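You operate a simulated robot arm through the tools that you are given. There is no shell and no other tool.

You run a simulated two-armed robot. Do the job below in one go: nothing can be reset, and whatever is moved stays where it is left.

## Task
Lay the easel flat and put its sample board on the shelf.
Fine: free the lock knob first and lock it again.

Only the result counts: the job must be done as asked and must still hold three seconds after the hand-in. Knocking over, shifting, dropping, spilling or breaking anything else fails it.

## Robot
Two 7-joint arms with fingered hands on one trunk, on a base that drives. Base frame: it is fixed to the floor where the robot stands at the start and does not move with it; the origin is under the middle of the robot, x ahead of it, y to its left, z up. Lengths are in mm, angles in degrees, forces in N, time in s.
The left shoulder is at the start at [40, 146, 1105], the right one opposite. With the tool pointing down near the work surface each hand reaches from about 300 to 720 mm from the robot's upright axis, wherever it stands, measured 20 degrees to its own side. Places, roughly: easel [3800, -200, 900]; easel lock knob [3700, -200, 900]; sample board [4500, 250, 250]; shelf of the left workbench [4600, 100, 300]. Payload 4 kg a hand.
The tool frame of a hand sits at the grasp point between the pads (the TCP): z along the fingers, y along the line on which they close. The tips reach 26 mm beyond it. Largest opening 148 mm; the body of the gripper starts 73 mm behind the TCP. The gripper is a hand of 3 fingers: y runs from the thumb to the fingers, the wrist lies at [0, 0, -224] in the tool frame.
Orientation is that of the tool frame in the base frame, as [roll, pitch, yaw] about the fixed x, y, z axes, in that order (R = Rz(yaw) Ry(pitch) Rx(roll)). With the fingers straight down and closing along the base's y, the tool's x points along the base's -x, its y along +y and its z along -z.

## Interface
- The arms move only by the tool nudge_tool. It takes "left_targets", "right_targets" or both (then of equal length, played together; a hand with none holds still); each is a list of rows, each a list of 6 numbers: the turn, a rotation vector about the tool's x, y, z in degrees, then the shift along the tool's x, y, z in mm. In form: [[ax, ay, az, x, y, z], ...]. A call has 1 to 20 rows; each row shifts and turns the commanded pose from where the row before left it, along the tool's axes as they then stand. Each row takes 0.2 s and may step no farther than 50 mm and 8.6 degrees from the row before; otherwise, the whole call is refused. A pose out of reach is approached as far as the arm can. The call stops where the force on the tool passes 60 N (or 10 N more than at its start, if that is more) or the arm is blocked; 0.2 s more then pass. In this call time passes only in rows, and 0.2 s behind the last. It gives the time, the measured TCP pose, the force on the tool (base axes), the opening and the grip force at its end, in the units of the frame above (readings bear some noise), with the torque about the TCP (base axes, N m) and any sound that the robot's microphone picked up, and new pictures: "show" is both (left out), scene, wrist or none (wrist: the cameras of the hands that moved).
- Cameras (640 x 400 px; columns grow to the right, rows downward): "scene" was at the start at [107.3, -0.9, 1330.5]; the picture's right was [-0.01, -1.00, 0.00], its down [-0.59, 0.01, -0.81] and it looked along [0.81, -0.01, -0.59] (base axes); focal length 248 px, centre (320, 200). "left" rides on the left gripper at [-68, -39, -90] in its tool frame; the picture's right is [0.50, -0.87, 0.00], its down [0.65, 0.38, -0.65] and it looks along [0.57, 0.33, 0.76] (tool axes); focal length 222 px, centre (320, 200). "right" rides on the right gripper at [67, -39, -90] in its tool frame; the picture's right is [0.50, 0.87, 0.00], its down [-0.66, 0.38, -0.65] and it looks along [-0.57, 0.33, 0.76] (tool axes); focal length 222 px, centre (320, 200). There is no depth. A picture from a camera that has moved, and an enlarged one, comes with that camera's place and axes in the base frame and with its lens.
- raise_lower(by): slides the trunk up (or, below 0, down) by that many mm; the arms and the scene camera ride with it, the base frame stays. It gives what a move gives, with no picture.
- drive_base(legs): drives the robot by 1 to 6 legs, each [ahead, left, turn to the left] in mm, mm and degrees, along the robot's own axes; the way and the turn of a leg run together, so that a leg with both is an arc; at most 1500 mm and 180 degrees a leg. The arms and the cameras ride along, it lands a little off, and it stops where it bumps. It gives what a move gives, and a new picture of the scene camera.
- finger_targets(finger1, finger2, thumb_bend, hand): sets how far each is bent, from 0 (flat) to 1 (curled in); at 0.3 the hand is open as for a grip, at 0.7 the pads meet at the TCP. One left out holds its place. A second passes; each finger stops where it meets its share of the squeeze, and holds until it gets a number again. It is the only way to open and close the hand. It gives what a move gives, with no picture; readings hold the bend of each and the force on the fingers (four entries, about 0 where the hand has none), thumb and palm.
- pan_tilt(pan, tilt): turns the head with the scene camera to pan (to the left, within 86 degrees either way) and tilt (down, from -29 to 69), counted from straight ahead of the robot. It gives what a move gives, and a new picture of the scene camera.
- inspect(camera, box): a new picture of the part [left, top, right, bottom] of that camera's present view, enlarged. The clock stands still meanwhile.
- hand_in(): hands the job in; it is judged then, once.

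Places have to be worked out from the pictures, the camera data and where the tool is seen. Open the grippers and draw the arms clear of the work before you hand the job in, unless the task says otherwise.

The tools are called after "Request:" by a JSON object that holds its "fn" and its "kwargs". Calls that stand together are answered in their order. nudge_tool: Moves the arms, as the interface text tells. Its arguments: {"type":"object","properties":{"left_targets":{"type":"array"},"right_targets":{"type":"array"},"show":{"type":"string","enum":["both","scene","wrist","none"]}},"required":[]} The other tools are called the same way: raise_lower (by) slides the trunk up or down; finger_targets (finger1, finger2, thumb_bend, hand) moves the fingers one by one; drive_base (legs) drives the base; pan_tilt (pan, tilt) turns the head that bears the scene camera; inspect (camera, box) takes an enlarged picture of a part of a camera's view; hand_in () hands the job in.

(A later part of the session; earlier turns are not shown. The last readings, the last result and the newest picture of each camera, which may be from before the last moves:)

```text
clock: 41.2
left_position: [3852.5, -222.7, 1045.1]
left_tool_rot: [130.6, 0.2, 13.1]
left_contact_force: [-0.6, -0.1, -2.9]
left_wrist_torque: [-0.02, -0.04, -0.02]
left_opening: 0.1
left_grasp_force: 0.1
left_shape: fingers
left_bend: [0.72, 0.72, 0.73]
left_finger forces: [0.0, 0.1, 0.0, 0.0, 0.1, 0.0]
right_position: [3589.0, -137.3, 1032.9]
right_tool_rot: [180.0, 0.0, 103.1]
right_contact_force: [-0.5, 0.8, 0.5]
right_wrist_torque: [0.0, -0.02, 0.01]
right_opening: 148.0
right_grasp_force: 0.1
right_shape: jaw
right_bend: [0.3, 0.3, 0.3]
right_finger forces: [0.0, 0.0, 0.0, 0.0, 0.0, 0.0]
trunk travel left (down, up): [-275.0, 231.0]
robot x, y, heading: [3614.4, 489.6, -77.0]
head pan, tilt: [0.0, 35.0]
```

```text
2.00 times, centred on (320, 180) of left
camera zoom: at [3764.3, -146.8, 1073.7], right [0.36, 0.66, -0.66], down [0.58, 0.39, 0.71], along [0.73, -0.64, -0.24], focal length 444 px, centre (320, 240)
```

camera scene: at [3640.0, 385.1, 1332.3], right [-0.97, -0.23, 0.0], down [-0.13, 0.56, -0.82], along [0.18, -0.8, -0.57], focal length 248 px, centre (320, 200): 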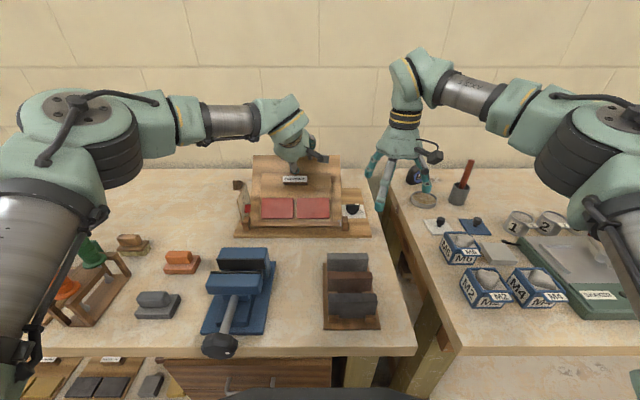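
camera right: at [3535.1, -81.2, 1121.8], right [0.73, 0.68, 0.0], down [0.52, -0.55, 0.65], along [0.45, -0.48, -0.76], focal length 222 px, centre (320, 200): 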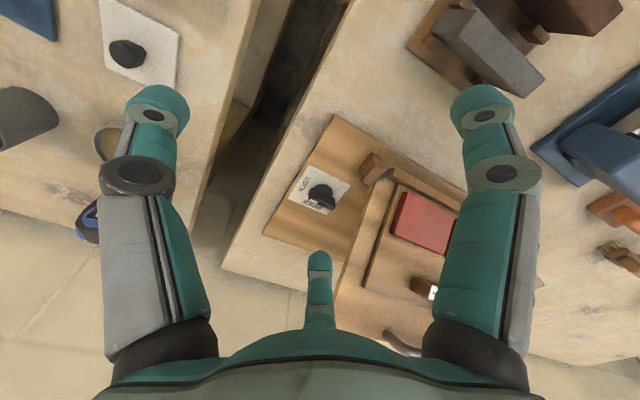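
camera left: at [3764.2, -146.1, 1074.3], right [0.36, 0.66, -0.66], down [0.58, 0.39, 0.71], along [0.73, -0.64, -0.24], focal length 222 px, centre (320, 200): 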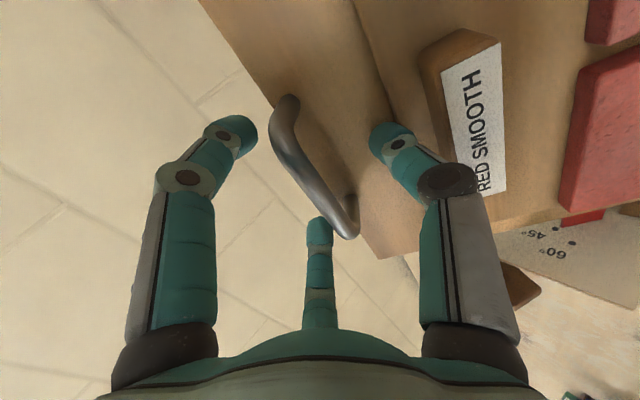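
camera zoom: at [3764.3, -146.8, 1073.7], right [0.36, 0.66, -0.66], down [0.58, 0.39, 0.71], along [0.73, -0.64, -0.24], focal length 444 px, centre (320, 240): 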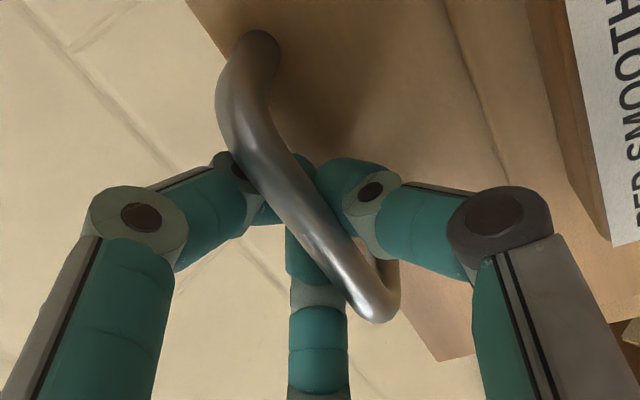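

The fingertips have met under the bar, so the handle is caged and hooked against them rather than pinched, which is enough to hold the board back. Now I lower the right hand so its forward finger comes down just in front of the knob's marked end.

Request:
{"fn": "nudge_tool", "kwargs": {"right_targets": [[0, 0, 0, -6.5, 5, 40], [0, 0, 0, -6.5, 5, 40], [0, 0, 0, -6.5, 5, 40]], "show": "both"}}

Request:
{"fn": "inspect", "kwargs": {"camera": "right", "box": [240, 180, 400, 300]}}

Request:
{"fn": "inspect", "kwargs": {"camera": "scene", "box": [310, 150, 430, 250]}}

```text
clock: 42.0
left_position: [3852.2, -222.6, 1044.5]
left_tool_rot: [130.6, 0.0, 13.2]
left_contact_force: [0.3, 0.1, -4.3]
left_wrist_torque: [0.0, 0.0, -0.01]
left_opening: 0.0
left_grasp_force: 0.0
left_shape: fingers
left_bend: [0.72, 0.72, 0.73]
left_finger forces: [0.0, 0.0, 0.0, 0.0, 0.0, 0.1]
right_position: [3607.2, -152.2, 912.3]
right_tool_rot: [179.9, 0.0, 103.1]
right_contact_force: [1.2, -0.4, 0.0]
right_wrist_torque: [-0.01, 0.02, 0.01]
right_opening: 147.9
right_grasp_force: 0.1
right_shape: jaw
right_bend: [0.3, 0.3, 0.3]
right_finger forces: [0.1, 0.0, 0.0, 0.0, 0.1, 0.0]
trunk travel left (down, up): [-275.0, 231.0]
robot x, y, heading: [3612.3, 488.3, -76.8]
head pan, tilt: [0.0, 35.0]
camera scene: at [3640.2, 383.6, 1332.1], right [-0.97, -0.23, 0.0], down [-0.13, 0.56, -0.82], along [0.18, -0.8, -0.57], focal length 248 px, centre (320, 200)
camera right: at [3552.5, -95.3, 1002.1], right [0.73, 0.68, 0.0], down [0.52, -0.55, 0.65], along [0.45, -0.48, -0.76], focal length 222 px, centre (320, 200)
```

scene: 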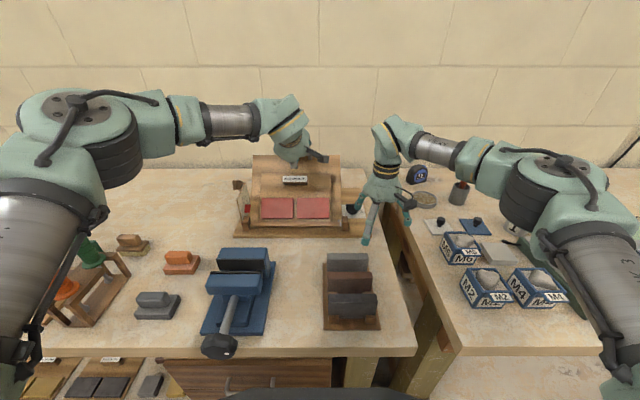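
right: 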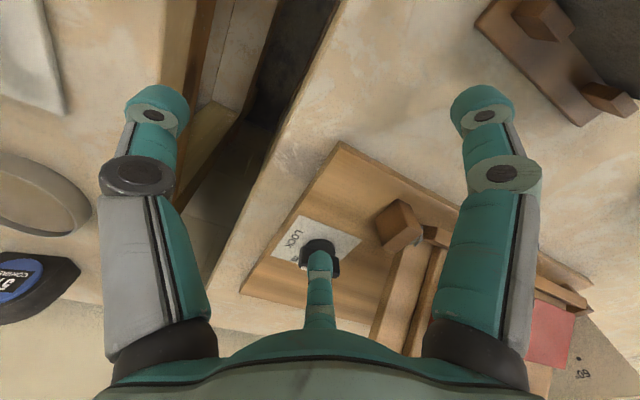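

```text
3.33 times, centred on (320, 240) of right
camera zoom: at [3552.5, -95.3, 1002.1], right [0.73, 0.68, 0.0], down [0.52, -0.55, 0.65], along [0.45, -0.48, -0.76], focal length 740 px, centre (320, 67)
```

zoom: 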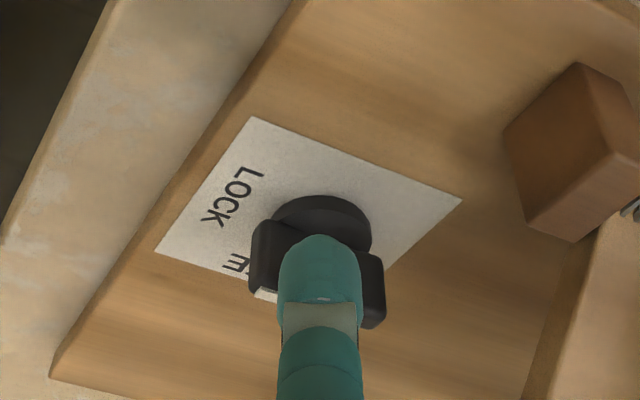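

```text
4.00 times, centred on (370, 200) of scene
camera zoom: at [3640.2, 383.6, 1332.1], right [-0.97, -0.23, 0.0], down [-0.13, 0.56, -0.82], along [0.18, -0.8, -0.57], focal length 992 px, centre (120, 200)
```

zoom: 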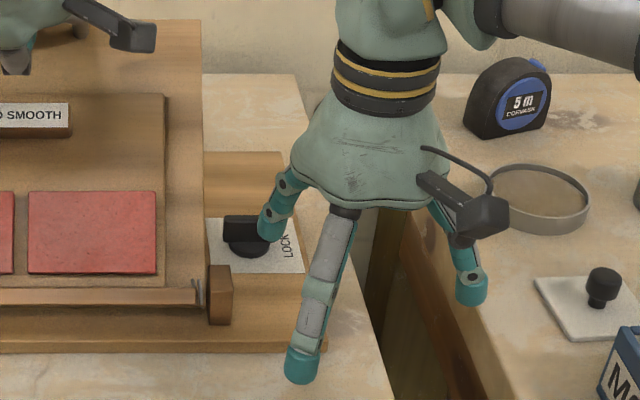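

The finger tip is about 15 mm in front of the bar's marked half and 25 mm too high. I lower it 25 mm and shift slightly right.

Request:
{"fn": "nudge_tool", "kwargs": {"right_targets": [[0, 0, 0, 0, -4, 0], [0, 0, 0, 0, 0, 13], [0, 0, 0, 0, 0, 12]], "show": "wrist"}}

Request:
{"fn": "inspect", "kwargs": {"camera": "right", "box": [240, 180, 400, 300]}}

Request:
{"fn": "inspect", "kwargs": {"camera": "scene", "box": [330, 180, 394, 234]}}

```text
clock: 42.8
left_position: [3851.6, -223.5, 1044.7]
left_tool_rot: [130.5, 0.1, 13.1]
left_contact_force: [0.7, -0.1, -3.4]
left_wrist_torque: [-0.01, -0.02, -0.02]
left_opening: 0.2
left_grasp_force: 0.1
left_shape: fingers
left_bend: [0.72, 0.72, 0.73]
left_finger forces: [0.1, 0.0, 0.1, 0.0, 0.0, 0.0]
right_position: [3603.4, -151.5, 887.1]
right_tool_rot: [-179.9, 0.0, 103.1]
right_contact_force: [-0.6, 0.4, -0.6]
right_wrist_torque: [0.02, -0.01, 0.04]
right_opening: 148.2
right_grasp_force: 0.1
right_shape: jaw
right_bend: [0.3, 0.3, 0.3]
right_finger forces: [0.1, 0.0, 0.1, 0.0, 0.1, 0.1]
trunk travel left (down, up): [-275.0, 231.0]
robot x, y, heading: [3616.0, 488.2, -76.9]
head pan, tilt: [0.0, 35.0]
camera right: at [3549.0, -95.3, 977.5], right [0.73, 0.68, 0.0], down [0.52, -0.55, 0.65], along [0.45, -0.48, -0.76], focal length 222 px, centre (320, 200)
```

right: 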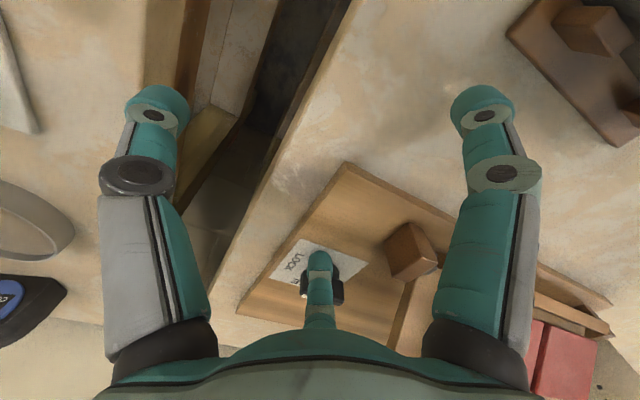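

```text
3.33 times, centred on (320, 240) of right
camera zoom: at [3549.0, -95.3, 977.5], right [0.73, 0.68, 0.0], down [0.52, -0.55, 0.65], along [0.45, -0.48, -0.76], focal length 740 px, centre (320, 67)
```

zoom: 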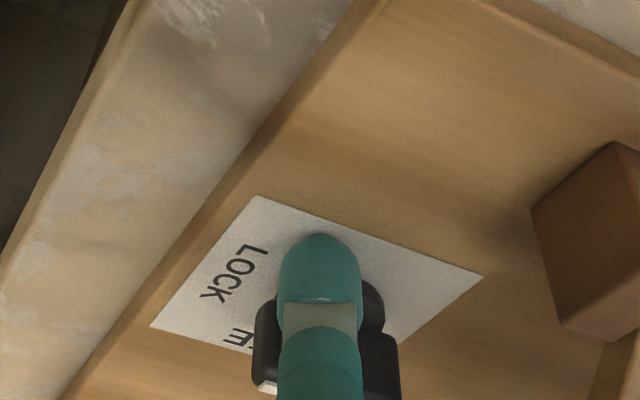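

```text
7.41 times, centred on (362, 207) of scene
camera zoom: at [3640.1, 384.1, 1332.2], right [-0.97, -0.23, 0.0], down [-0.13, 0.56, -0.82], along [0.18, -0.8, -0.57], focal length 1838 px, centre (9, 148)
```

zoom: 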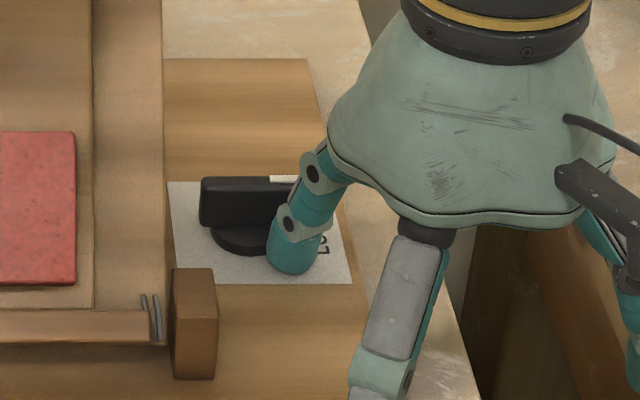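

The finger tip now stands in front of the marked end of the bar, clear of the plate. I push it forward along an arc for the first half of the quarter turn.

Request:
{"fn": "nudge_tool", "kwargs": {"right_targets": [[0, 0, 0, -12, 0, 0], [0, 0, 0, -6, 0, 0], [0, 0, 0, -4.8, -2.5, 0], [0, 0, 0, -4.8, -2.5, 0], [0, 0, 0, -6.4, -1, 0]], "show": "none"}}

Request:
{"fn": "inspect", "kwargs": {"camera": "scene", "box": [330, 180, 394, 234]}}

```text
clock: 44.0
left_position: [3851.3, -219.4, 1045.9]
left_tool_rot: [130.3, 0.1, 13.1]
left_contact_force: [2.6, -11.8, -10.9]
left_wrist_torque: [-0.06, -0.02, 0.0]
left_opening: 0.0
left_grasp_force: 11.9
left_shape: fingers
left_bend: [0.72, 0.72, 0.72]
left_finger forces: [6.3, 5.8, 0.0, 0.0, 11.5, 0.0]
right_position: [3605.8, -184.3, 891.3]
right_tool_rot: [179.8, 0.2, 103.1]
right_contact_force: [-6.1, 14.8, 27.2]
right_wrist_torque: [-0.78, -1.34, 0.64]
right_opening: 146.3
right_grasp_force: 0.1
right_shape: jaw
right_bend: [0.3, 0.39, 0.3]
right_finger forces: [0.0, 40.4, 0.0, 0.0, 0.0, 0.0]
trunk travel left (down, up): [-275.0, 231.0]
robot x, y, heading: [3614.7, 494.2, -77.3]
head pan, tilt: [0.0, 35.0]
```

```text
7.41 times, centred on (362, 207) of scene
camera zoom: at [3639.6, 387.7, 1332.6], right [-0.97, -0.22, 0.0], down [-0.13, 0.56, -0.82], along [0.18, -0.8, -0.57], focal length 1838 px, centre (9, 148)
```

zoom: 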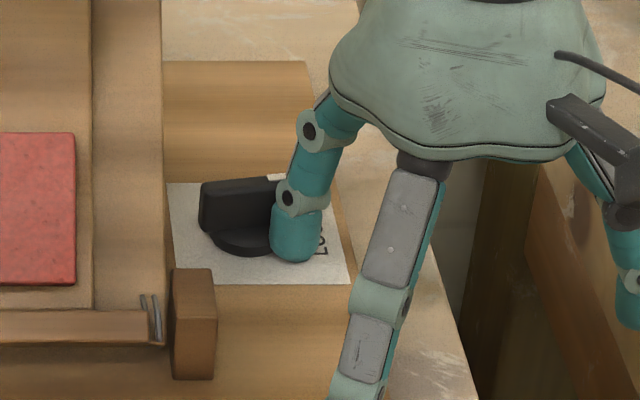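

The bar has turned about 15° but the finger flexes and also presses down (27 N upward on the tool). I ease upward and a little outward for a longer lever, then push on in small steps.

Request:
{"fn": "nudge_tool", "kwargs": {"right_targets": [[0, 0, 0, 8, 0, -4], [0, 0, 0, 0, -4, -2], [0, 0, 0, -8, 0, 0], [0, 0, 0, -4, 0, 0], [0, 0, 0, -4, 0, 0]], "show": "none"}}

Request:
{"fn": "inspect", "kwargs": {"camera": "scene", "box": [330, 180, 394, 234]}}

Request:
{"fn": "inspect", "kwargs": {"camera": "right", "box": [240, 180, 400, 300]}}

```text
clock: 45.2
left_position: [3851.0, -223.3, 1044.0]
left_tool_rot: [130.5, 0.0, 13.0]
left_contact_force: [-0.6, 1.6, -3.2]
left_wrist_torque: [0.01, -0.01, -0.02]
left_opening: 0.2
left_grasp_force: 0.0
left_shape: fingers
left_bend: [0.73, 0.73, 0.73]
left_finger forces: [0.1, 0.1, 0.0, 0.0, 0.0, 0.1]
right_position: [3603.8, -196.0, 894.5]
right_tool_rot: [179.9, -0.1, 103.1]
right_contact_force: [-0.7, -0.2, 0.1]
right_wrist_torque: [0.01, 0.05, -0.04]
right_opening: 147.7
right_grasp_force: 0.1
right_shape: jaw
right_bend: [0.3, 0.3, 0.3]
right_finger forces: [0.0, 0.0, 0.1, 0.1, 0.1, 0.1]
trunk travel left (down, up): [-275.0, 231.0]
robot x, y, heading: [3613.8, 490.5, -77.1]
head pan, tilt: [0.0, 35.0]
```

```text
7.41 times, centred on (362, 207) of scene
camera zoom: at [3640.4, 384.4, 1332.2], right [-0.97, -0.23, 0.0], down [-0.13, 0.56, -0.82], along [0.18, -0.8, -0.57], focal length 1838 px, centre (9, 148)
```

zoom: 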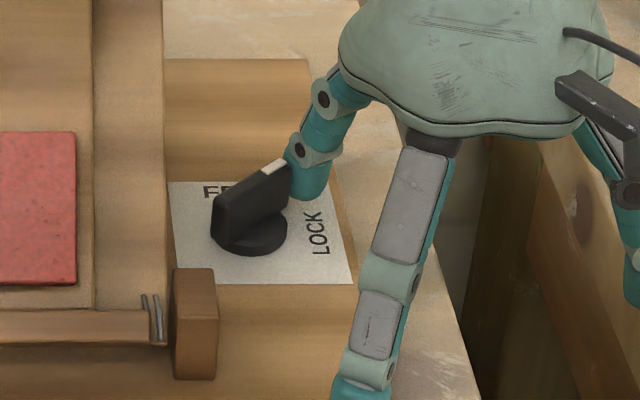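

```text
3.33 times, centred on (320, 240) of right
camera zoom: at [3549.6, -138.7, 983.8], right [0.73, 0.68, 0.0], down [0.52, -0.55, 0.65], along [0.45, -0.48, -0.76], focal length 740 px, centre (320, 67)
```

zoom: 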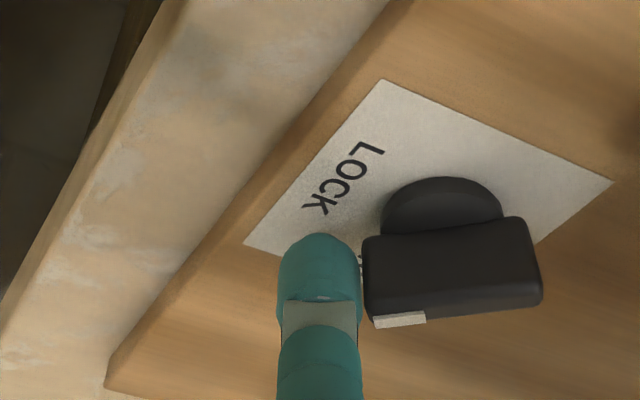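

The knob has turned about 45° and the finger has slipped past the bar's end. I back the finger up behind the bar again and push it round to the left for the second half.

Request:
{"fn": "nudge_tool", "kwargs": {"right_targets": [[0, 0, 0, 12, -2, 0], [0, 0, 0, 0, 0, 4], [0, 0, 0, -4, 5, 0], [0, 0, 0, -3, 3, 0], [0, 0, 0, -4, 4, 0], [0, 0, 0, -4, 4, 0], [0, 0, 0, -3, 4, 0]], "show": "none"}}

Request:
{"fn": "inspect", "kwargs": {"camera": "scene", "box": [330, 180, 394, 234]}}

Request:
{"fn": "inspect", "kwargs": {"camera": "right", "box": [240, 180, 400, 300]}}

```text
clock: 46.8
left_position: [3851.6, -223.1, 1045.0]
left_tool_rot: [130.5, 0.1, 13.1]
left_contact_force: [1.3, 0.4, -2.4]
left_wrist_torque: [-0.02, 0.04, -0.03]
left_opening: 0.2
left_grasp_force: 0.0
left_shape: fingers
left_bend: [0.73, 0.73, 0.73]
left_finger forces: [0.0, 0.1, 0.0, 0.0, 0.1, 0.0]
right_position: [3622.7, -197.9, 890.6]
right_tool_rot: [-180.0, -0.1, 103.0]
right_contact_force: [-2.6, 0.1, 1.4]
right_wrist_torque: [-0.05, -0.04, -0.17]
right_opening: 147.8
right_grasp_force: 0.2
right_shape: jaw
right_bend: [0.3, 0.32, 0.3]
right_finger forces: [0.0, 3.1, 0.0, 0.1, 0.0, 0.0]
trunk travel left (down, up): [-275.0, 231.0]
robot x, y, heading: [3614.6, 490.5, -77.2]
head pan, tilt: [0.0, 35.0]
```

```text
7.41 times, centred on (362, 207) of scene
camera zoom: at [3639.9, 384.6, 1332.2], right [-0.97, -0.22, 0.0], down [-0.13, 0.56, -0.82], along [0.18, -0.8, -0.57], focal length 1838 px, centre (9, 148)
```

zoom: 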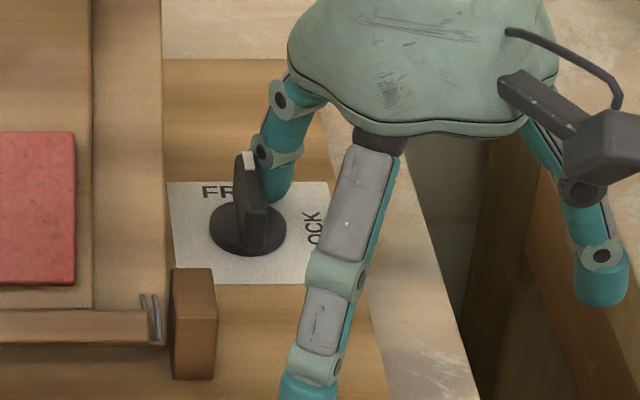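

```text
3.33 times, centred on (320, 240) of right
camera zoom: at [3567.4, -140.7, 980.1], right [0.73, 0.68, 0.0], down [0.52, -0.55, 0.65], along [0.45, -0.48, -0.76], focal length 740 px, centre (320, 67)
```

zoom: 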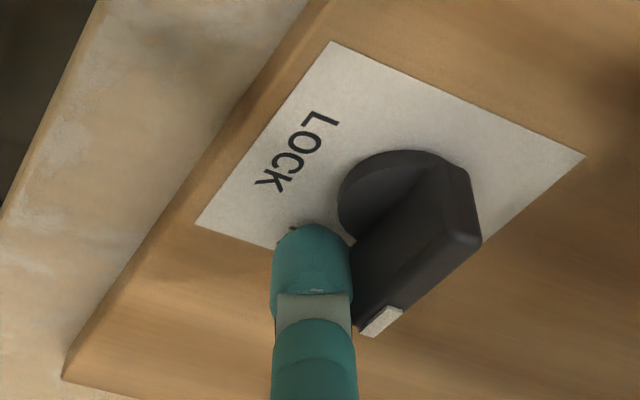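

The mark now points almost to FREE, roughly 10° short. I push the bar end a few millimetres further left.

Request:
{"fn": "nudge_tool", "kwargs": {"right_targets": [[0, 0, 0, -1, 3, 0], [0, 0, 0, 0, 3, 0], [0, 0, 0, 0, 3, 0]], "show": "none"}}

Request:
{"fn": "inspect", "kwargs": {"camera": "scene", "box": [330, 180, 394, 234]}}

Request:
{"fn": "inspect", "kwargs": {"camera": "right", "box": [240, 180, 400, 300]}}

```text
clock: 47.6
left_position: [3850.9, -222.7, 1044.6]
left_tool_rot: [130.5, 0.0, 13.1]
left_contact_force: [1.9, 0.0, -2.7]
left_wrist_torque: [-0.02, -0.03, 0.0]
left_opening: 0.0
left_grasp_force: 0.0
left_shape: fingers
left_bend: [0.73, 0.73, 0.73]
left_finger forces: [0.0, 0.0, 0.0, 0.0, 0.0, 0.0]
right_position: [3629.1, -196.7, 891.0]
right_tool_rot: [-180.0, 0.1, 102.9]
right_contact_force: [-9.3, -0.8, 5.2]
right_wrist_torque: [-0.31, -0.29, -0.51]
right_opening: 147.6
right_grasp_force: 0.0
right_shape: jaw
right_bend: [0.3, 0.34, 0.3]
right_finger forces: [0.0, 9.5, 0.1, 0.0, 0.1, 0.0]
trunk travel left (down, up): [-275.0, 231.0]
robot x, y, heading: [3614.9, 488.9, -76.9]
head pan, tilt: [0.0, 35.0]
```

```text
7.41 times, centred on (362, 207) of scene
camera zoom: at [3638.9, 385.2, 1332.3], right [-0.97, -0.22, 0.0], down [-0.13, 0.56, -0.82], along [0.18, -0.8, -0.57], focal length 1838 px, centre (9, 148)
```

zoom: 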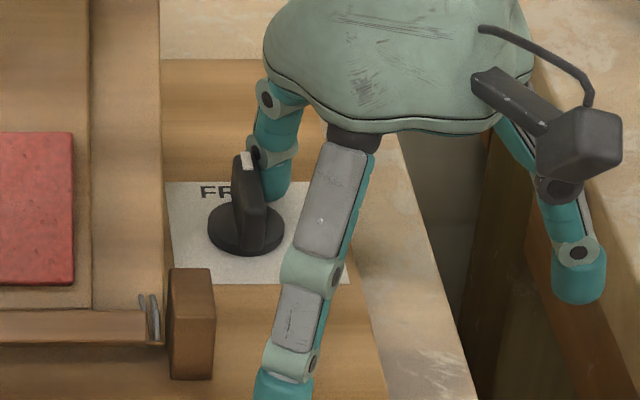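

```text
3.33 times, centred on (320, 240) of right
camera zoom: at [3575.4, -139.5, 980.8], right [0.73, 0.68, 0.0], down [0.51, -0.55, 0.66], along [0.45, -0.48, -0.76], focal length 740 px, centre (320, 67)
```

zoom: 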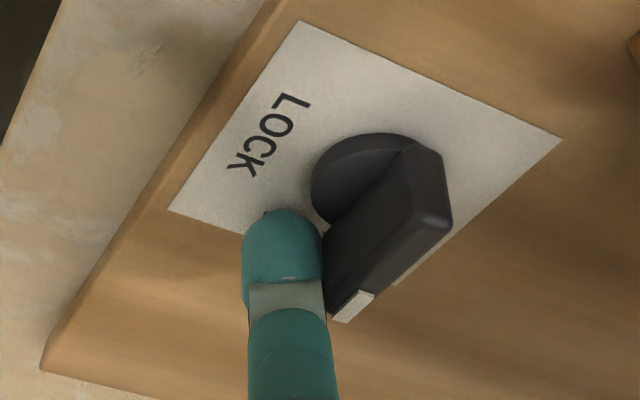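

The bar is now aligned with FREE to within a degree or so. I take the right finger off to the right and lift it clear.

Request:
{"fn": "nudge_tool", "kwargs": {"right_targets": [[0, 0, 0, 0, -10, 0], [0, 0, 0, 0, -10, 0], [0, 0, 0, 10, -10, -30], [0, 0, 0, 20, -10, -40]], "show": "both"}}

Request:
{"fn": "inspect", "kwargs": {"camera": "scene", "box": [225, 110, 385, 235]}}

```text
clock: 48.6
left_position: [3851.6, -222.3, 1045.2]
left_tool_rot: [130.6, 0.0, 13.1]
left_contact_force: [-0.4, 0.2, -3.3]
left_wrist_torque: [0.03, 0.04, -0.04]
left_opening: 0.0
left_grasp_force: 0.0
left_shape: fingers
left_bend: [0.73, 0.73, 0.73]
left_finger forces: [0.0, 0.0, 0.1, 0.1, 0.1, 0.0]
right_position: [3586.0, -174.5, 960.9]
right_tool_rot: [180.0, 0.0, 103.1]
right_contact_force: [-0.6, -0.1, -0.6]
right_wrist_torque: [-0.03, 0.02, -0.01]
right_opening: 147.9
right_grasp_force: 0.0
right_shape: jaw
right_bend: [0.3, 0.3, 0.3]
right_finger forces: [0.0, 0.1, 0.0, 0.1, 0.0, 0.0]
trunk travel left (down, up): [-275.0, 231.0]
robot x, y, heading: [3618.6, 489.6, -77.2]
head pan, tilt: [0.0, 35.0]
camera scene: at [3639.6, 385.2, 1332.3], right [-0.97, -0.23, 0.0], down [-0.13, 0.56, -0.82], along [0.18, -0.8, -0.57], focal length 248 px, centre (320, 200)
camera right: at [3531.3, -118.3, 1050.4], right [0.73, 0.68, 0.0], down [0.52, -0.55, 0.65], along [0.45, -0.48, -0.76], focal length 222 px, centre (320, 200)
```

scene: 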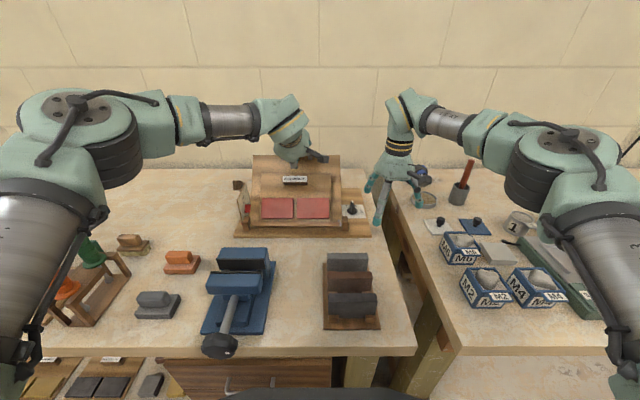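
right: 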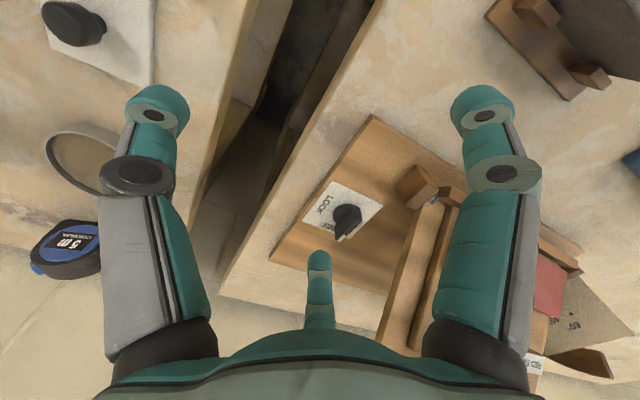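

```text
3.20 times, centred on (305, 172) of scene
camera zoom: at [3639.6, 385.2, 1332.3], right [-0.97, -0.23, 0.0], down [-0.13, 0.56, -0.82], along [0.18, -0.8, -0.57], focal length 794 px, centre (368, 288)
```

zoom: 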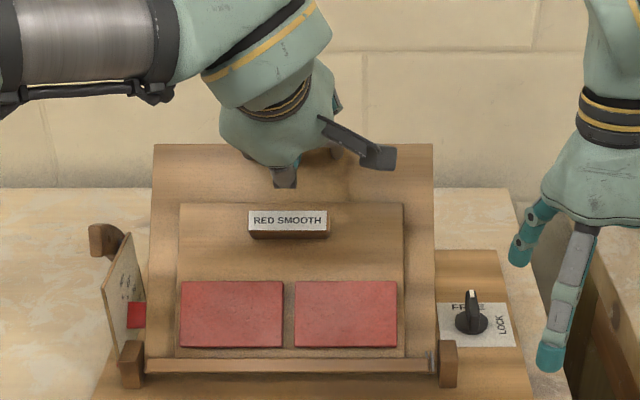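

The knob reads FREE and the board still stands. I now ease the left hand about 12 mm down the handle's arc to see whether the board follows by itself.

Request:
{"fn": "nudge_tool", "kwargs": {"left_targets": [[1.7, 0, 0, 0, 0.7, 6], [1.7, 0, 0, 0, 0.7, 6]], "show": "both"}}

Request:
{"fn": "inspect", "kwargs": {"camera": "scene", "box": [225, 110, 385, 235]}}

Request:
{"fn": "inspect", "kwargs": {"camera": "left", "box": [200, 80, 440, 280]}}

```text
clock: 49.2
left_position: [3852.5, -231.9, 1038.7]
left_tool_rot: [133.9, 0.2, 13.1]
left_contact_force: [0.6, 0.2, -0.6]
left_wrist_torque: [-0.02, -0.01, 0.0]
left_opening: 0.0
left_grasp_force: 0.2
left_shape: fingers
left_bend: [0.73, 0.73, 0.73]
left_finger forces: [0.1, 0.0, 0.1, 0.0, 0.1, 0.1]
right_position: [3586.2, -176.3, 960.3]
right_tool_rot: [179.9, -0.1, 103.0]
right_contact_force: [0.4, 0.8, 0.3]
right_wrist_torque: [0.01, 0.0, -0.01]
right_opening: 147.9
right_grasp_force: 0.2
right_shape: jaw
right_bend: [0.3, 0.3, 0.3]
right_finger forces: [0.0, 0.1, 0.0, 0.1, 0.0, 0.1]
trunk travel left (down, up): [-275.0, 231.0]
robot x, y, heading: [3618.7, 491.5, -77.1]
head pan, tilt: [0.0, 35.0]
camera scene: at [3640.0, 384.4, 1332.2], right [-0.97, -0.23, 0.0], down [-0.13, 0.56, -0.82], along [0.18, -0.8, -0.57], focal length 248 px, centre (320, 200)
camera left: at [3766.6, -157.8, 1074.0], right [0.35, 0.7, -0.62], down [0.59, 0.35, 0.73], along [0.73, -0.62, -0.29], focal length 222 px, centre (320, 200)
```

scene: 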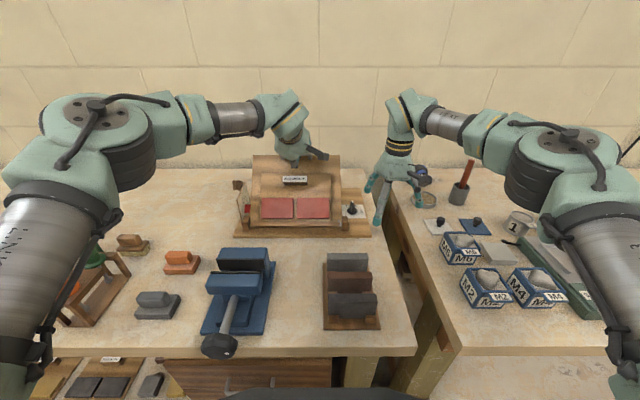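
left: 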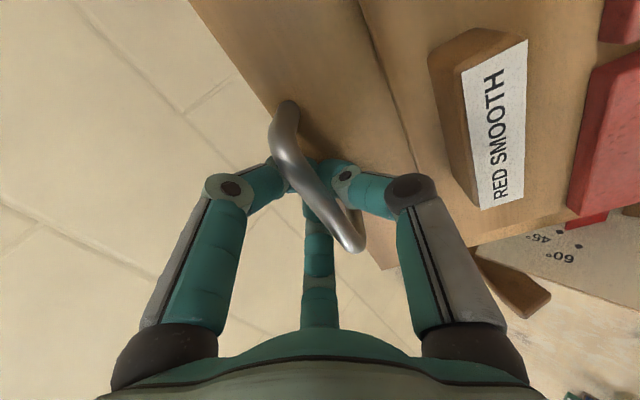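

```text
3.20 times, centred on (305, 172) of scene
camera zoom: at [3640.0, 384.4, 1332.2], right [-0.97, -0.23, 0.0], down [-0.13, 0.56, -0.82], along [0.18, -0.8, -0.57], focal length 794 px, centre (368, 288)
```

zoom: 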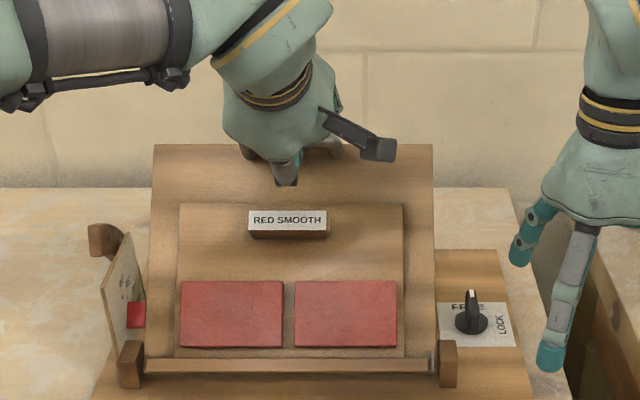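

```text
2.00 times, centred on (320, 180) of left
camera zoom: at [3766.6, -157.8, 1074.0], right [0.35, 0.7, -0.62], down [0.59, 0.35, 0.73], along [0.73, -0.62, -0.29], focal length 444 px, centre (320, 240)
```

zoom: 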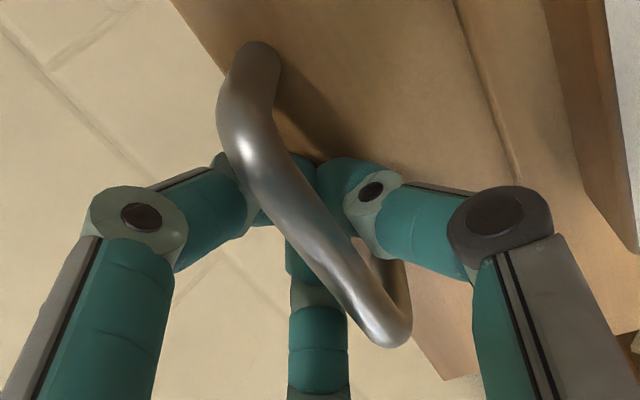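

The board stayed put while the hand moved, so hinge friction holds it and it must be pushed down. I check my clearance to the bench edge, since standing closer would help the reach.

Request:
{"fn": "pan_tilt", "kwargs": {"pan": 0, "tilt": 69}}

```text
clock: 50.2
left_position: [3853.5, -231.2, 1038.5]
left_tool_rot: [134.0, 0.2, 13.1]
left_contact_force: [0.3, -0.1, 0.3]
left_wrist_torque: [-0.03, -0.05, -0.01]
left_opening: 0.0
left_grasp_force: 0.0
left_shape: fingers
left_bend: [0.73, 0.73, 0.73]
left_finger forces: [0.0, 0.0, 0.0, 0.1, 0.0, 0.1]
right_position: [3585.9, -175.9, 960.1]
right_tool_rot: [180.0, 0.1, 103.1]
right_contact_force: [0.0, 0.3, 0.0]
right_wrist_torque: [0.01, -0.03, 0.02]
right_opening: 147.9
right_grasp_force: 0.1
right_shape: jaw
right_bend: [0.3, 0.3, 0.3]
right_finger forces: [0.0, 0.0, 0.0, 0.0, 0.0, 0.0]
trunk travel left (down, up): [-275.0, 231.0]
robot x, y, heading: [3615.4, 488.1, -76.9]
head pan, tilt: [0.0, 68.8]
camera scene: at [3632.8, 415.9, 1288.6], right [-0.97, -0.23, 0.0], down [-0.21, 0.91, -0.36], along [0.08, -0.35, -0.93], focal length 248 px, centre (320, 200)
```

scene: 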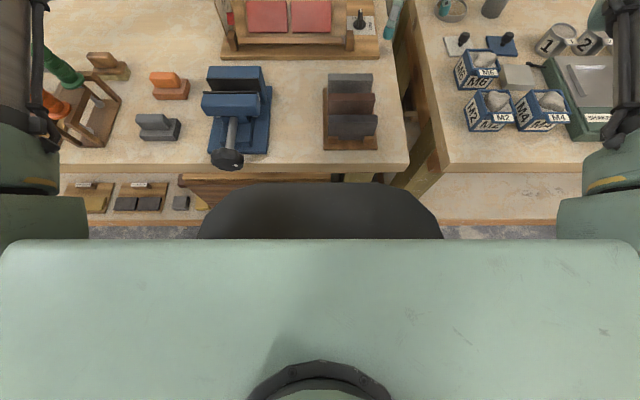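

There is about 100 mm between my trunk collar and the bench edge. I free the left hand from the handle, back it off, and pull the right hand back a little, before moving closer and pushing the board down with a closed fist on the handle bar.

Request:
{"fn": "finger_targets", "kwargs": {"hand": "left", "finger1": 0.48, "finger2": 0.48, "thumb_bend": 0.5}}

Request:
{"fn": "nudge_tool", "kwargs": {"left_targets": [[0, 0, 0, 0, 0, -20], [0, 0, 0, 0, 0, -25], [0, 0, 0, 0, 0, -30], [0, 0, 0, 0, 0, -30]], "right_targets": [[0, 0, 0, 10, 0, -20], [0, 0, 0, 20, 0, -20], [0, 0, 0, 20, 0, -20], [0, 0, 0, 20, 0, -20]], "show": "wrist"}}

Request:
{"fn": "finger_targets", "kwargs": {"hand": "left", "finger1": 0.78, "finger2": 0.78, "thumb_bend": 0.78}}

```text
clock: 51.2
left_position: [3854.1, -232.7, 1039.1]
left_tool_rot: [134.0, 0.1, 13.1]
left_contact_force: [0.0, 0.2, 1.6]
left_wrist_torque: [0.09, 0.0, -0.01]
left_opening: 63.9
left_grasp_force: 0.7
left_shape: fingers
left_bend: [0.48, 0.48, 0.51]
left_finger forces: [0.0, 0.0, 0.0, 0.1, 1.8, 0.0]
right_position: [3586.4, -176.1, 960.7]
right_tool_rot: [-179.9, 0.0, 103.1]
right_contact_force: [-0.6, -0.2, 0.4]
right_wrist_torque: [0.01, 0.02, -0.01]
right_opening: 147.9
right_grasp_force: 0.0
right_shape: jaw
right_bend: [0.3, 0.3, 0.3]
right_finger forces: [0.1, 0.0, 0.0, 0.0, 0.0, 0.0]
trunk travel left (down, up): [-275.0, 231.0]
robot x, y, heading: [3614.1, 488.0, -77.2]
head pan, tilt: [0.0, 68.8]
```

```text
clock: 52.2
left_position: [3835.3, -156.5, 1113.1]
left_tool_rot: [133.8, 0.1, 13.1]
left_contact_force: [0.0, -0.6, -0.1]
left_wrist_torque: [0.03, 0.03, 0.02]
left_opening: 64.8
left_grasp_force: 0.0
left_shape: fingers
left_bend: [0.48, 0.48, 0.5]
left_finger forces: [0.0, 0.0, 0.0, 0.0, 0.0, 0.1]
right_position: [3569.9, -106.1, 1041.7]
right_tool_rot: [179.8, 0.1, 103.0]
right_contact_force: [0.3, -0.3, 0.5]
right_wrist_torque: [-0.02, 0.0, 0.01]
right_opening: 147.9
right_grasp_force: 0.1
right_shape: jaw
right_bend: [0.3, 0.3, 0.3]
right_finger forces: [0.0, 0.1, 0.0, 0.1, 0.0, 0.0]
trunk travel left (down, up): [-275.0, 231.0]
robot x, y, heading: [3612.3, 490.7, -76.9]
head pan, tilt: [0.0, 68.8]
camera right: at [3515.4, -48.5, 1132.3], right [0.73, 0.68, 0.0], down [0.52, -0.55, 0.66], along [0.45, -0.48, -0.75], focal length 222 px, centre (320, 200)
camera left: at [3748.5, -81.0, 1148.5], right [0.35, 0.7, -0.63], down [0.59, 0.35, 0.72], along [0.73, -0.62, -0.29], focal length 222 px, centre (320, 200)
```

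right: 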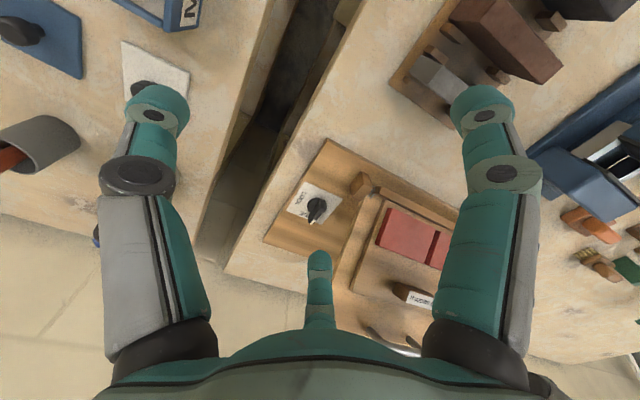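
left: 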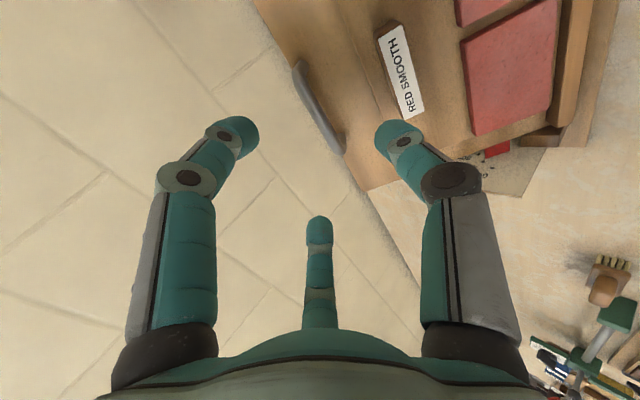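

```text
clock: 53.2
left_position: [3836.6, -158.1, 1112.4]
left_tool_rot: [133.9, 0.0, 13.2]
left_contact_force: [0.3, 0.1, 0.3]
left_wrist_torque: [-0.03, -0.03, 0.04]
left_opening: 0.0
left_grasp_force: 0.1
left_shape: fingers
left_bend: [0.74, 0.74, 0.74]
left_finger forces: [0.1, 0.1, 0.0, 0.0, 0.0, 0.0]
right_position: [3570.3, -108.2, 1041.0]
right_tool_rot: [-180.0, -0.1, 103.1]
right_contact_force: [0.0, -0.3, 0.5]
right_wrist_torque: [0.02, 0.05, 0.0]
right_opening: 147.9
right_grasp_force: 0.0
right_shape: jaw
right_bend: [0.3, 0.3, 0.3]
right_finger forces: [0.0, 0.1, 0.0, 0.0, 0.0, 0.1]
trunk travel left (down, up): [-275.0, 231.0]
robot x, y, heading: [3615.6, 487.4, -77.0]
head pan, tilt: [0.0, 68.8]
```

Both hands are clear. I move the base 35 mm closer to the bench.

Request:
{"fn": "drive_base", "kwargs": {"legs": [[35, 0, 0]]}}

Request:
{"fn": "pan_tilt", "kwargs": {"pan": 0, "tilt": 38}}

Request:
{"fn": "inspect", "kwargs": {"camera": "scene", "box": [225, 80, 385, 205]}}

```text
clock: 54.0
left_position: [3842.1, -187.3, 1115.0]
left_tool_rot: [133.7, 0.1, 13.1]
left_contact_force: [0.4, 0.8, -0.1]
left_wrist_torque: [0.0, -0.03, 0.0]
left_opening: 0.1
left_grasp_force: 0.1
left_shape: fingers
left_bend: [0.74, 0.74, 0.74]
left_finger forces: [0.0, 0.1, 0.0, 0.1, 0.0, 0.1]
right_position: [3577.8, -136.9, 1042.0]
right_tool_rot: [180.0, 0.3, 103.1]
right_contact_force: [0.8, 0.4, 0.5]
right_wrist_torque: [-0.03, 0.02, 0.02]
right_opening: 147.8
right_grasp_force: 0.1
right_shape: jaw
right_bend: [0.3, 0.3, 0.3]
right_finger forces: [0.0, 0.0, 0.0, 0.0, 0.0, 0.0]
trunk travel left (down, up): [-275.0, 231.0]
robot x, y, heading: [3628.0, 455.3, -77.0]
head pan, tilt: [0.0, 68.8]
camera scene: at [3639.5, 387.2, 1288.9], right [-0.97, -0.22, 0.0], down [-0.21, 0.91, -0.37], along [0.08, -0.36, -0.93], focal length 248 px, centre (320, 200)
```

scene: 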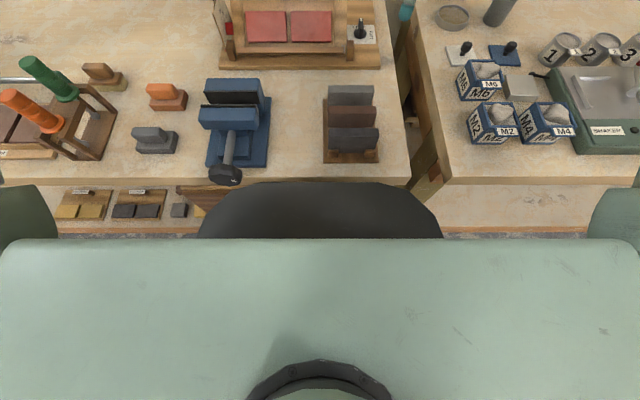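

```text
clock: 55.0
left_position: [3843.5, -190.7, 1112.8]
left_tool_rot: [133.8, 0.1, 13.1]
left_contact_force: [0.2, -0.6, -0.2]
left_wrist_torque: [0.02, -0.01, 0.0]
left_opening: 0.0
left_grasp_force: 0.0
left_shape: fingers
left_bend: [0.74, 0.74, 0.74]
left_finger forces: [0.1, 0.0, 0.0, 0.0, 0.1, 0.1]
right_position: [3578.0, -140.3, 1041.0]
right_tool_rot: [179.9, 0.1, 103.1]
right_contact_force: [-1.0, 0.3, 0.2]
right_wrist_torque: [0.0, 0.0, 0.01]
right_opening: 148.1
right_grasp_force: 0.0
right_shape: jaw
right_bend: [0.3, 0.3, 0.3]
right_finger forces: [0.0, 0.0, 0.1, 0.0, 0.0, 0.0]
trunk travel left (down, up): [-275.0, 231.0]
robot x, y, heading: [3622.4, 457.7, -76.7]
head pan, tilt: [0.0, 38.0]
camera scene: at [3647.2, 354.0, 1327.7], right [-0.97, -0.22, 0.0], down [-0.14, 0.6, -0.79], along [0.18, -0.77, -0.62], focal length 248 px, centre (320, 200)
```

scene: 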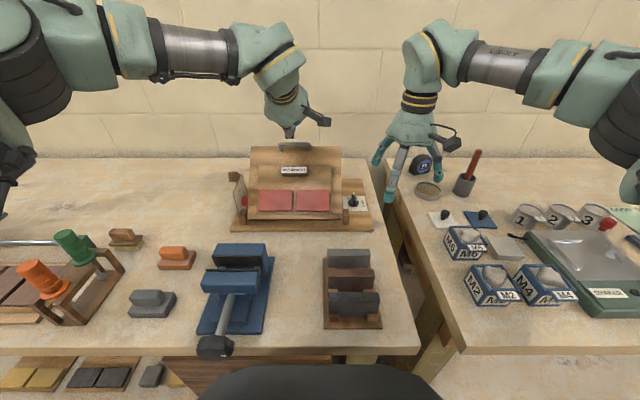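

```text
3.20 times, centred on (305, 142) of scene
camera zoom: at [3647.2, 354.0, 1327.7], right [-0.97, -0.22, 0.0], down [-0.14, 0.6, -0.79], along [0.18, -0.77, -0.62], focal length 794 px, centre (368, 384)
```

zoom: 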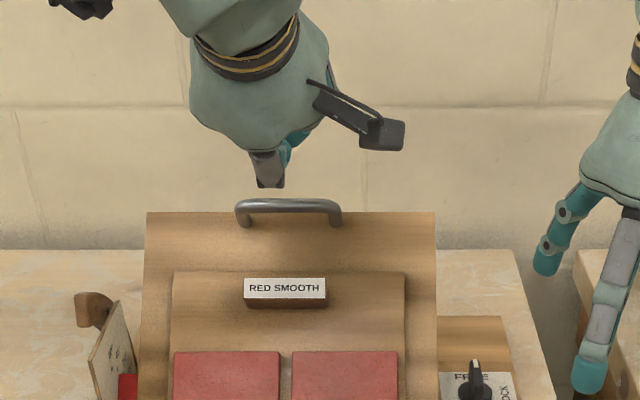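

The bar is at about (3852,-230,1037) by my measurements. I place the closed left fist just short of the handle bar, in line with it.

Request:
{"fn": "nudge_tool", "kwargs": {"left_targets": [[0, 0, 0, 0, -24.8, 0], [0, 0, 0, 0, 0, 22.8], [0, 0, 0, 0, 0, 22.9]], "show": "wrist"}}

Request:
{"fn": "inspect", "kwargs": {"camera": "left", "box": [200, 80, 440, 280]}}

Request:
{"fn": "inspect", "kwargs": {"camera": "scene", "box": [255, 110, 345, 180]}}

```text
clock: 55.8
left_position: [3846.4, -207.9, 1061.8]
left_tool_rot: [133.9, 0.0, 13.1]
left_contact_force: [0.6, -0.3, 0.1]
left_wrist_torque: [-0.01, -0.02, 0.02]
left_opening: 0.0
left_grasp_force: 0.0
left_shape: fingers
left_bend: [0.74, 0.74, 0.74]
left_finger forces: [0.0, 0.0, 0.0, 0.0, 0.0, 0.0]
right_position: [3577.6, -142.4, 1041.7]
right_tool_rot: [179.8, -0.1, 103.0]
right_contact_force: [-0.4, 0.0, 0.7]
right_wrist_torque: [0.02, -0.01, -0.01]
right_opening: 148.0
right_grasp_force: 0.0
right_shape: jaw
right_bend: [0.3, 0.3, 0.3]
right_finger forces: [0.0, 0.1, 0.1, 0.0, 0.0, 0.1]
trunk travel left (down, up): [-275.0, 231.0]
robot x, y, heading: [3624.4, 453.5, -77.1]
head pan, tilt: [0.0, 38.0]
camera left: at [3760.2, -132.6, 1097.9], right [0.35, 0.7, -0.62], down [0.59, 0.35, 0.72], along [0.73, -0.62, -0.29], focal length 222 px, centre (320, 200)
```

left: 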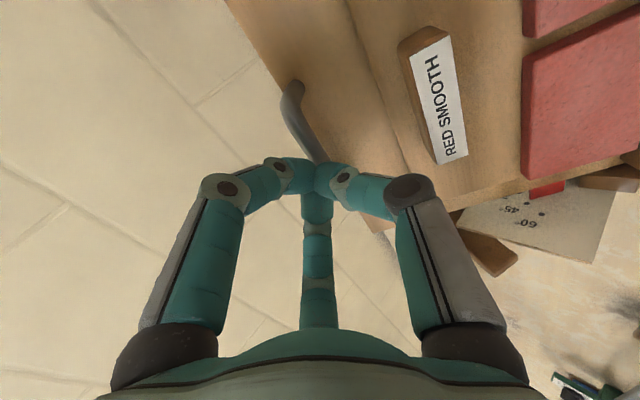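

```text
2.00 times, centred on (320, 180) of left
camera zoom: at [3760.2, -132.6, 1097.9], right [0.35, 0.7, -0.62], down [0.59, 0.35, 0.72], along [0.73, -0.62, -0.29], focal length 444 px, centre (320, 240)
```

zoom: 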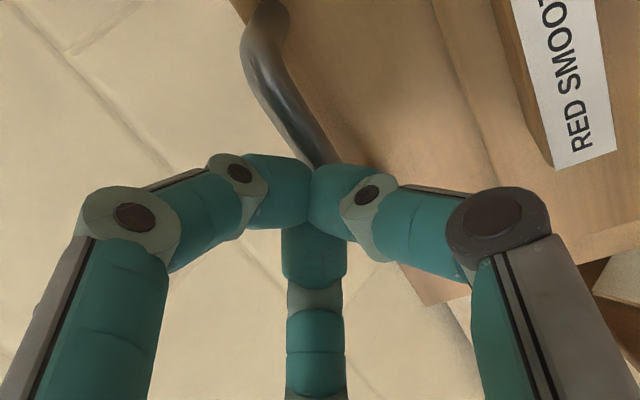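

```text
5.71 times, centred on (300, 145) of scene
camera zoom: at [3647.4, 352.3, 1327.6], right [-0.97, -0.22, 0.0], down [-0.14, 0.6, -0.79], along [0.18, -0.77, -0.62], focal length 1418 px, centre (434, 514)
```

zoom: 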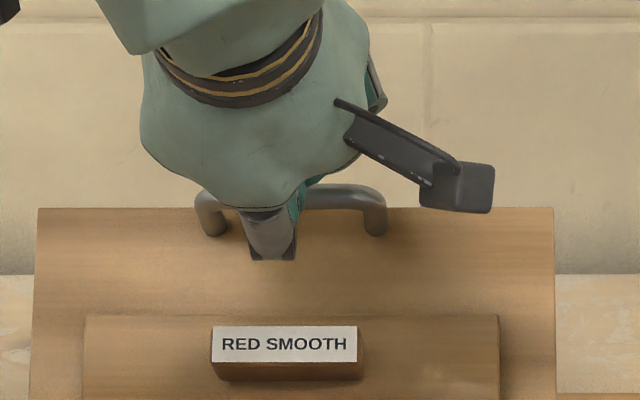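

The fist is lined up about 10 mm short of the bar. I make contact and push the handle down the first few degrees of its arc.

Request:
{"fn": "nudge_tool", "kwargs": {"left_targets": [[0, 0, 0, 0, 1, 7.5], [1.05, 0, 0, 0, 2.1, 11.3], [1.05, 0, 0, 0, 2.1, 11.3]], "show": "scene"}}

Request:
{"fn": "inspect", "kwargs": {"camera": "left", "box": [200, 80, 440, 280]}}

Request:
{"fn": "inspect", "kwargs": {"camera": "scene", "box": [225, 100, 385, 225]}}

```text
clock: 56.6
left_position: [3853.4, -232.1, 1046.1]
left_tool_rot: [135.9, 0.1, 13.1]
left_contact_force: [-0.8, 0.1, 0.6]
left_wrist_torque: [-0.03, 0.02, 0.0]
left_opening: 0.0
left_grasp_force: 0.0
left_shape: fingers
left_bend: [0.74, 0.74, 0.75]
left_finger forces: [0.0, 0.0, 0.1, 0.0, 0.0, 0.0]
right_position: [3578.0, -141.6, 1042.1]
right_tool_rot: [179.9, 0.0, 103.1]
right_contact_force: [0.4, -0.1, 0.1]
right_wrist_torque: [0.02, -0.01, 0.02]
right_opening: 147.9
right_grasp_force: 0.0
right_shape: jaw
right_bend: [0.3, 0.3, 0.3]
right_finger forces: [0.1, 0.0, 0.1, 0.0, 0.0, 0.0]
trunk travel left (down, up): [-275.0, 231.0]
robot x, y, heading: [3625.0, 455.8, -76.9]
head pan, tilt: [0.0, 38.0]
camera scene: at [3647.4, 352.7, 1327.6], right [-0.97, -0.22, 0.0], down [-0.14, 0.6, -0.79], along [0.18, -0.77, -0.62], focal length 248 px, centre (320, 200)
```

scene: 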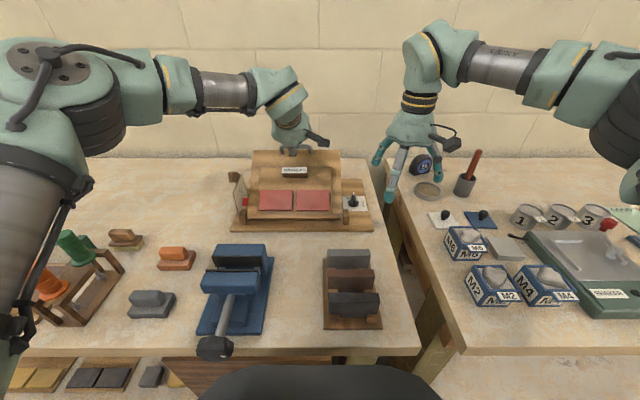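

```text
2.00 times, centred on (320, 180) of left
camera zoom: at [3766.3, -158.3, 1083.8], right [0.35, 0.72, -0.6], down [0.6, 0.33, 0.73], along [0.72, -0.61, -0.32], focal length 444 px, centre (320, 240)
```

zoom: 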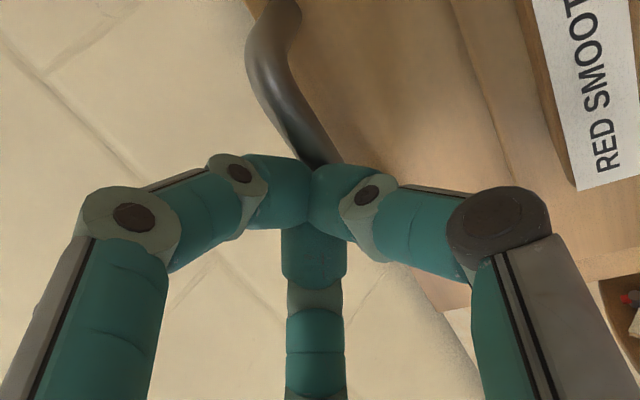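

```text
3.20 times, centred on (305, 162) of scene
camera zoom: at [3647.4, 352.7, 1327.6], right [-0.97, -0.22, 0.0], down [-0.14, 0.6, -0.79], along [0.18, -0.77, -0.62], focal length 794 px, centre (368, 320)
```

zoom: 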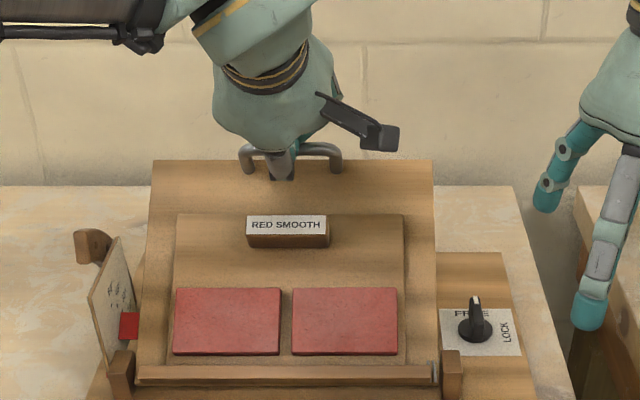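

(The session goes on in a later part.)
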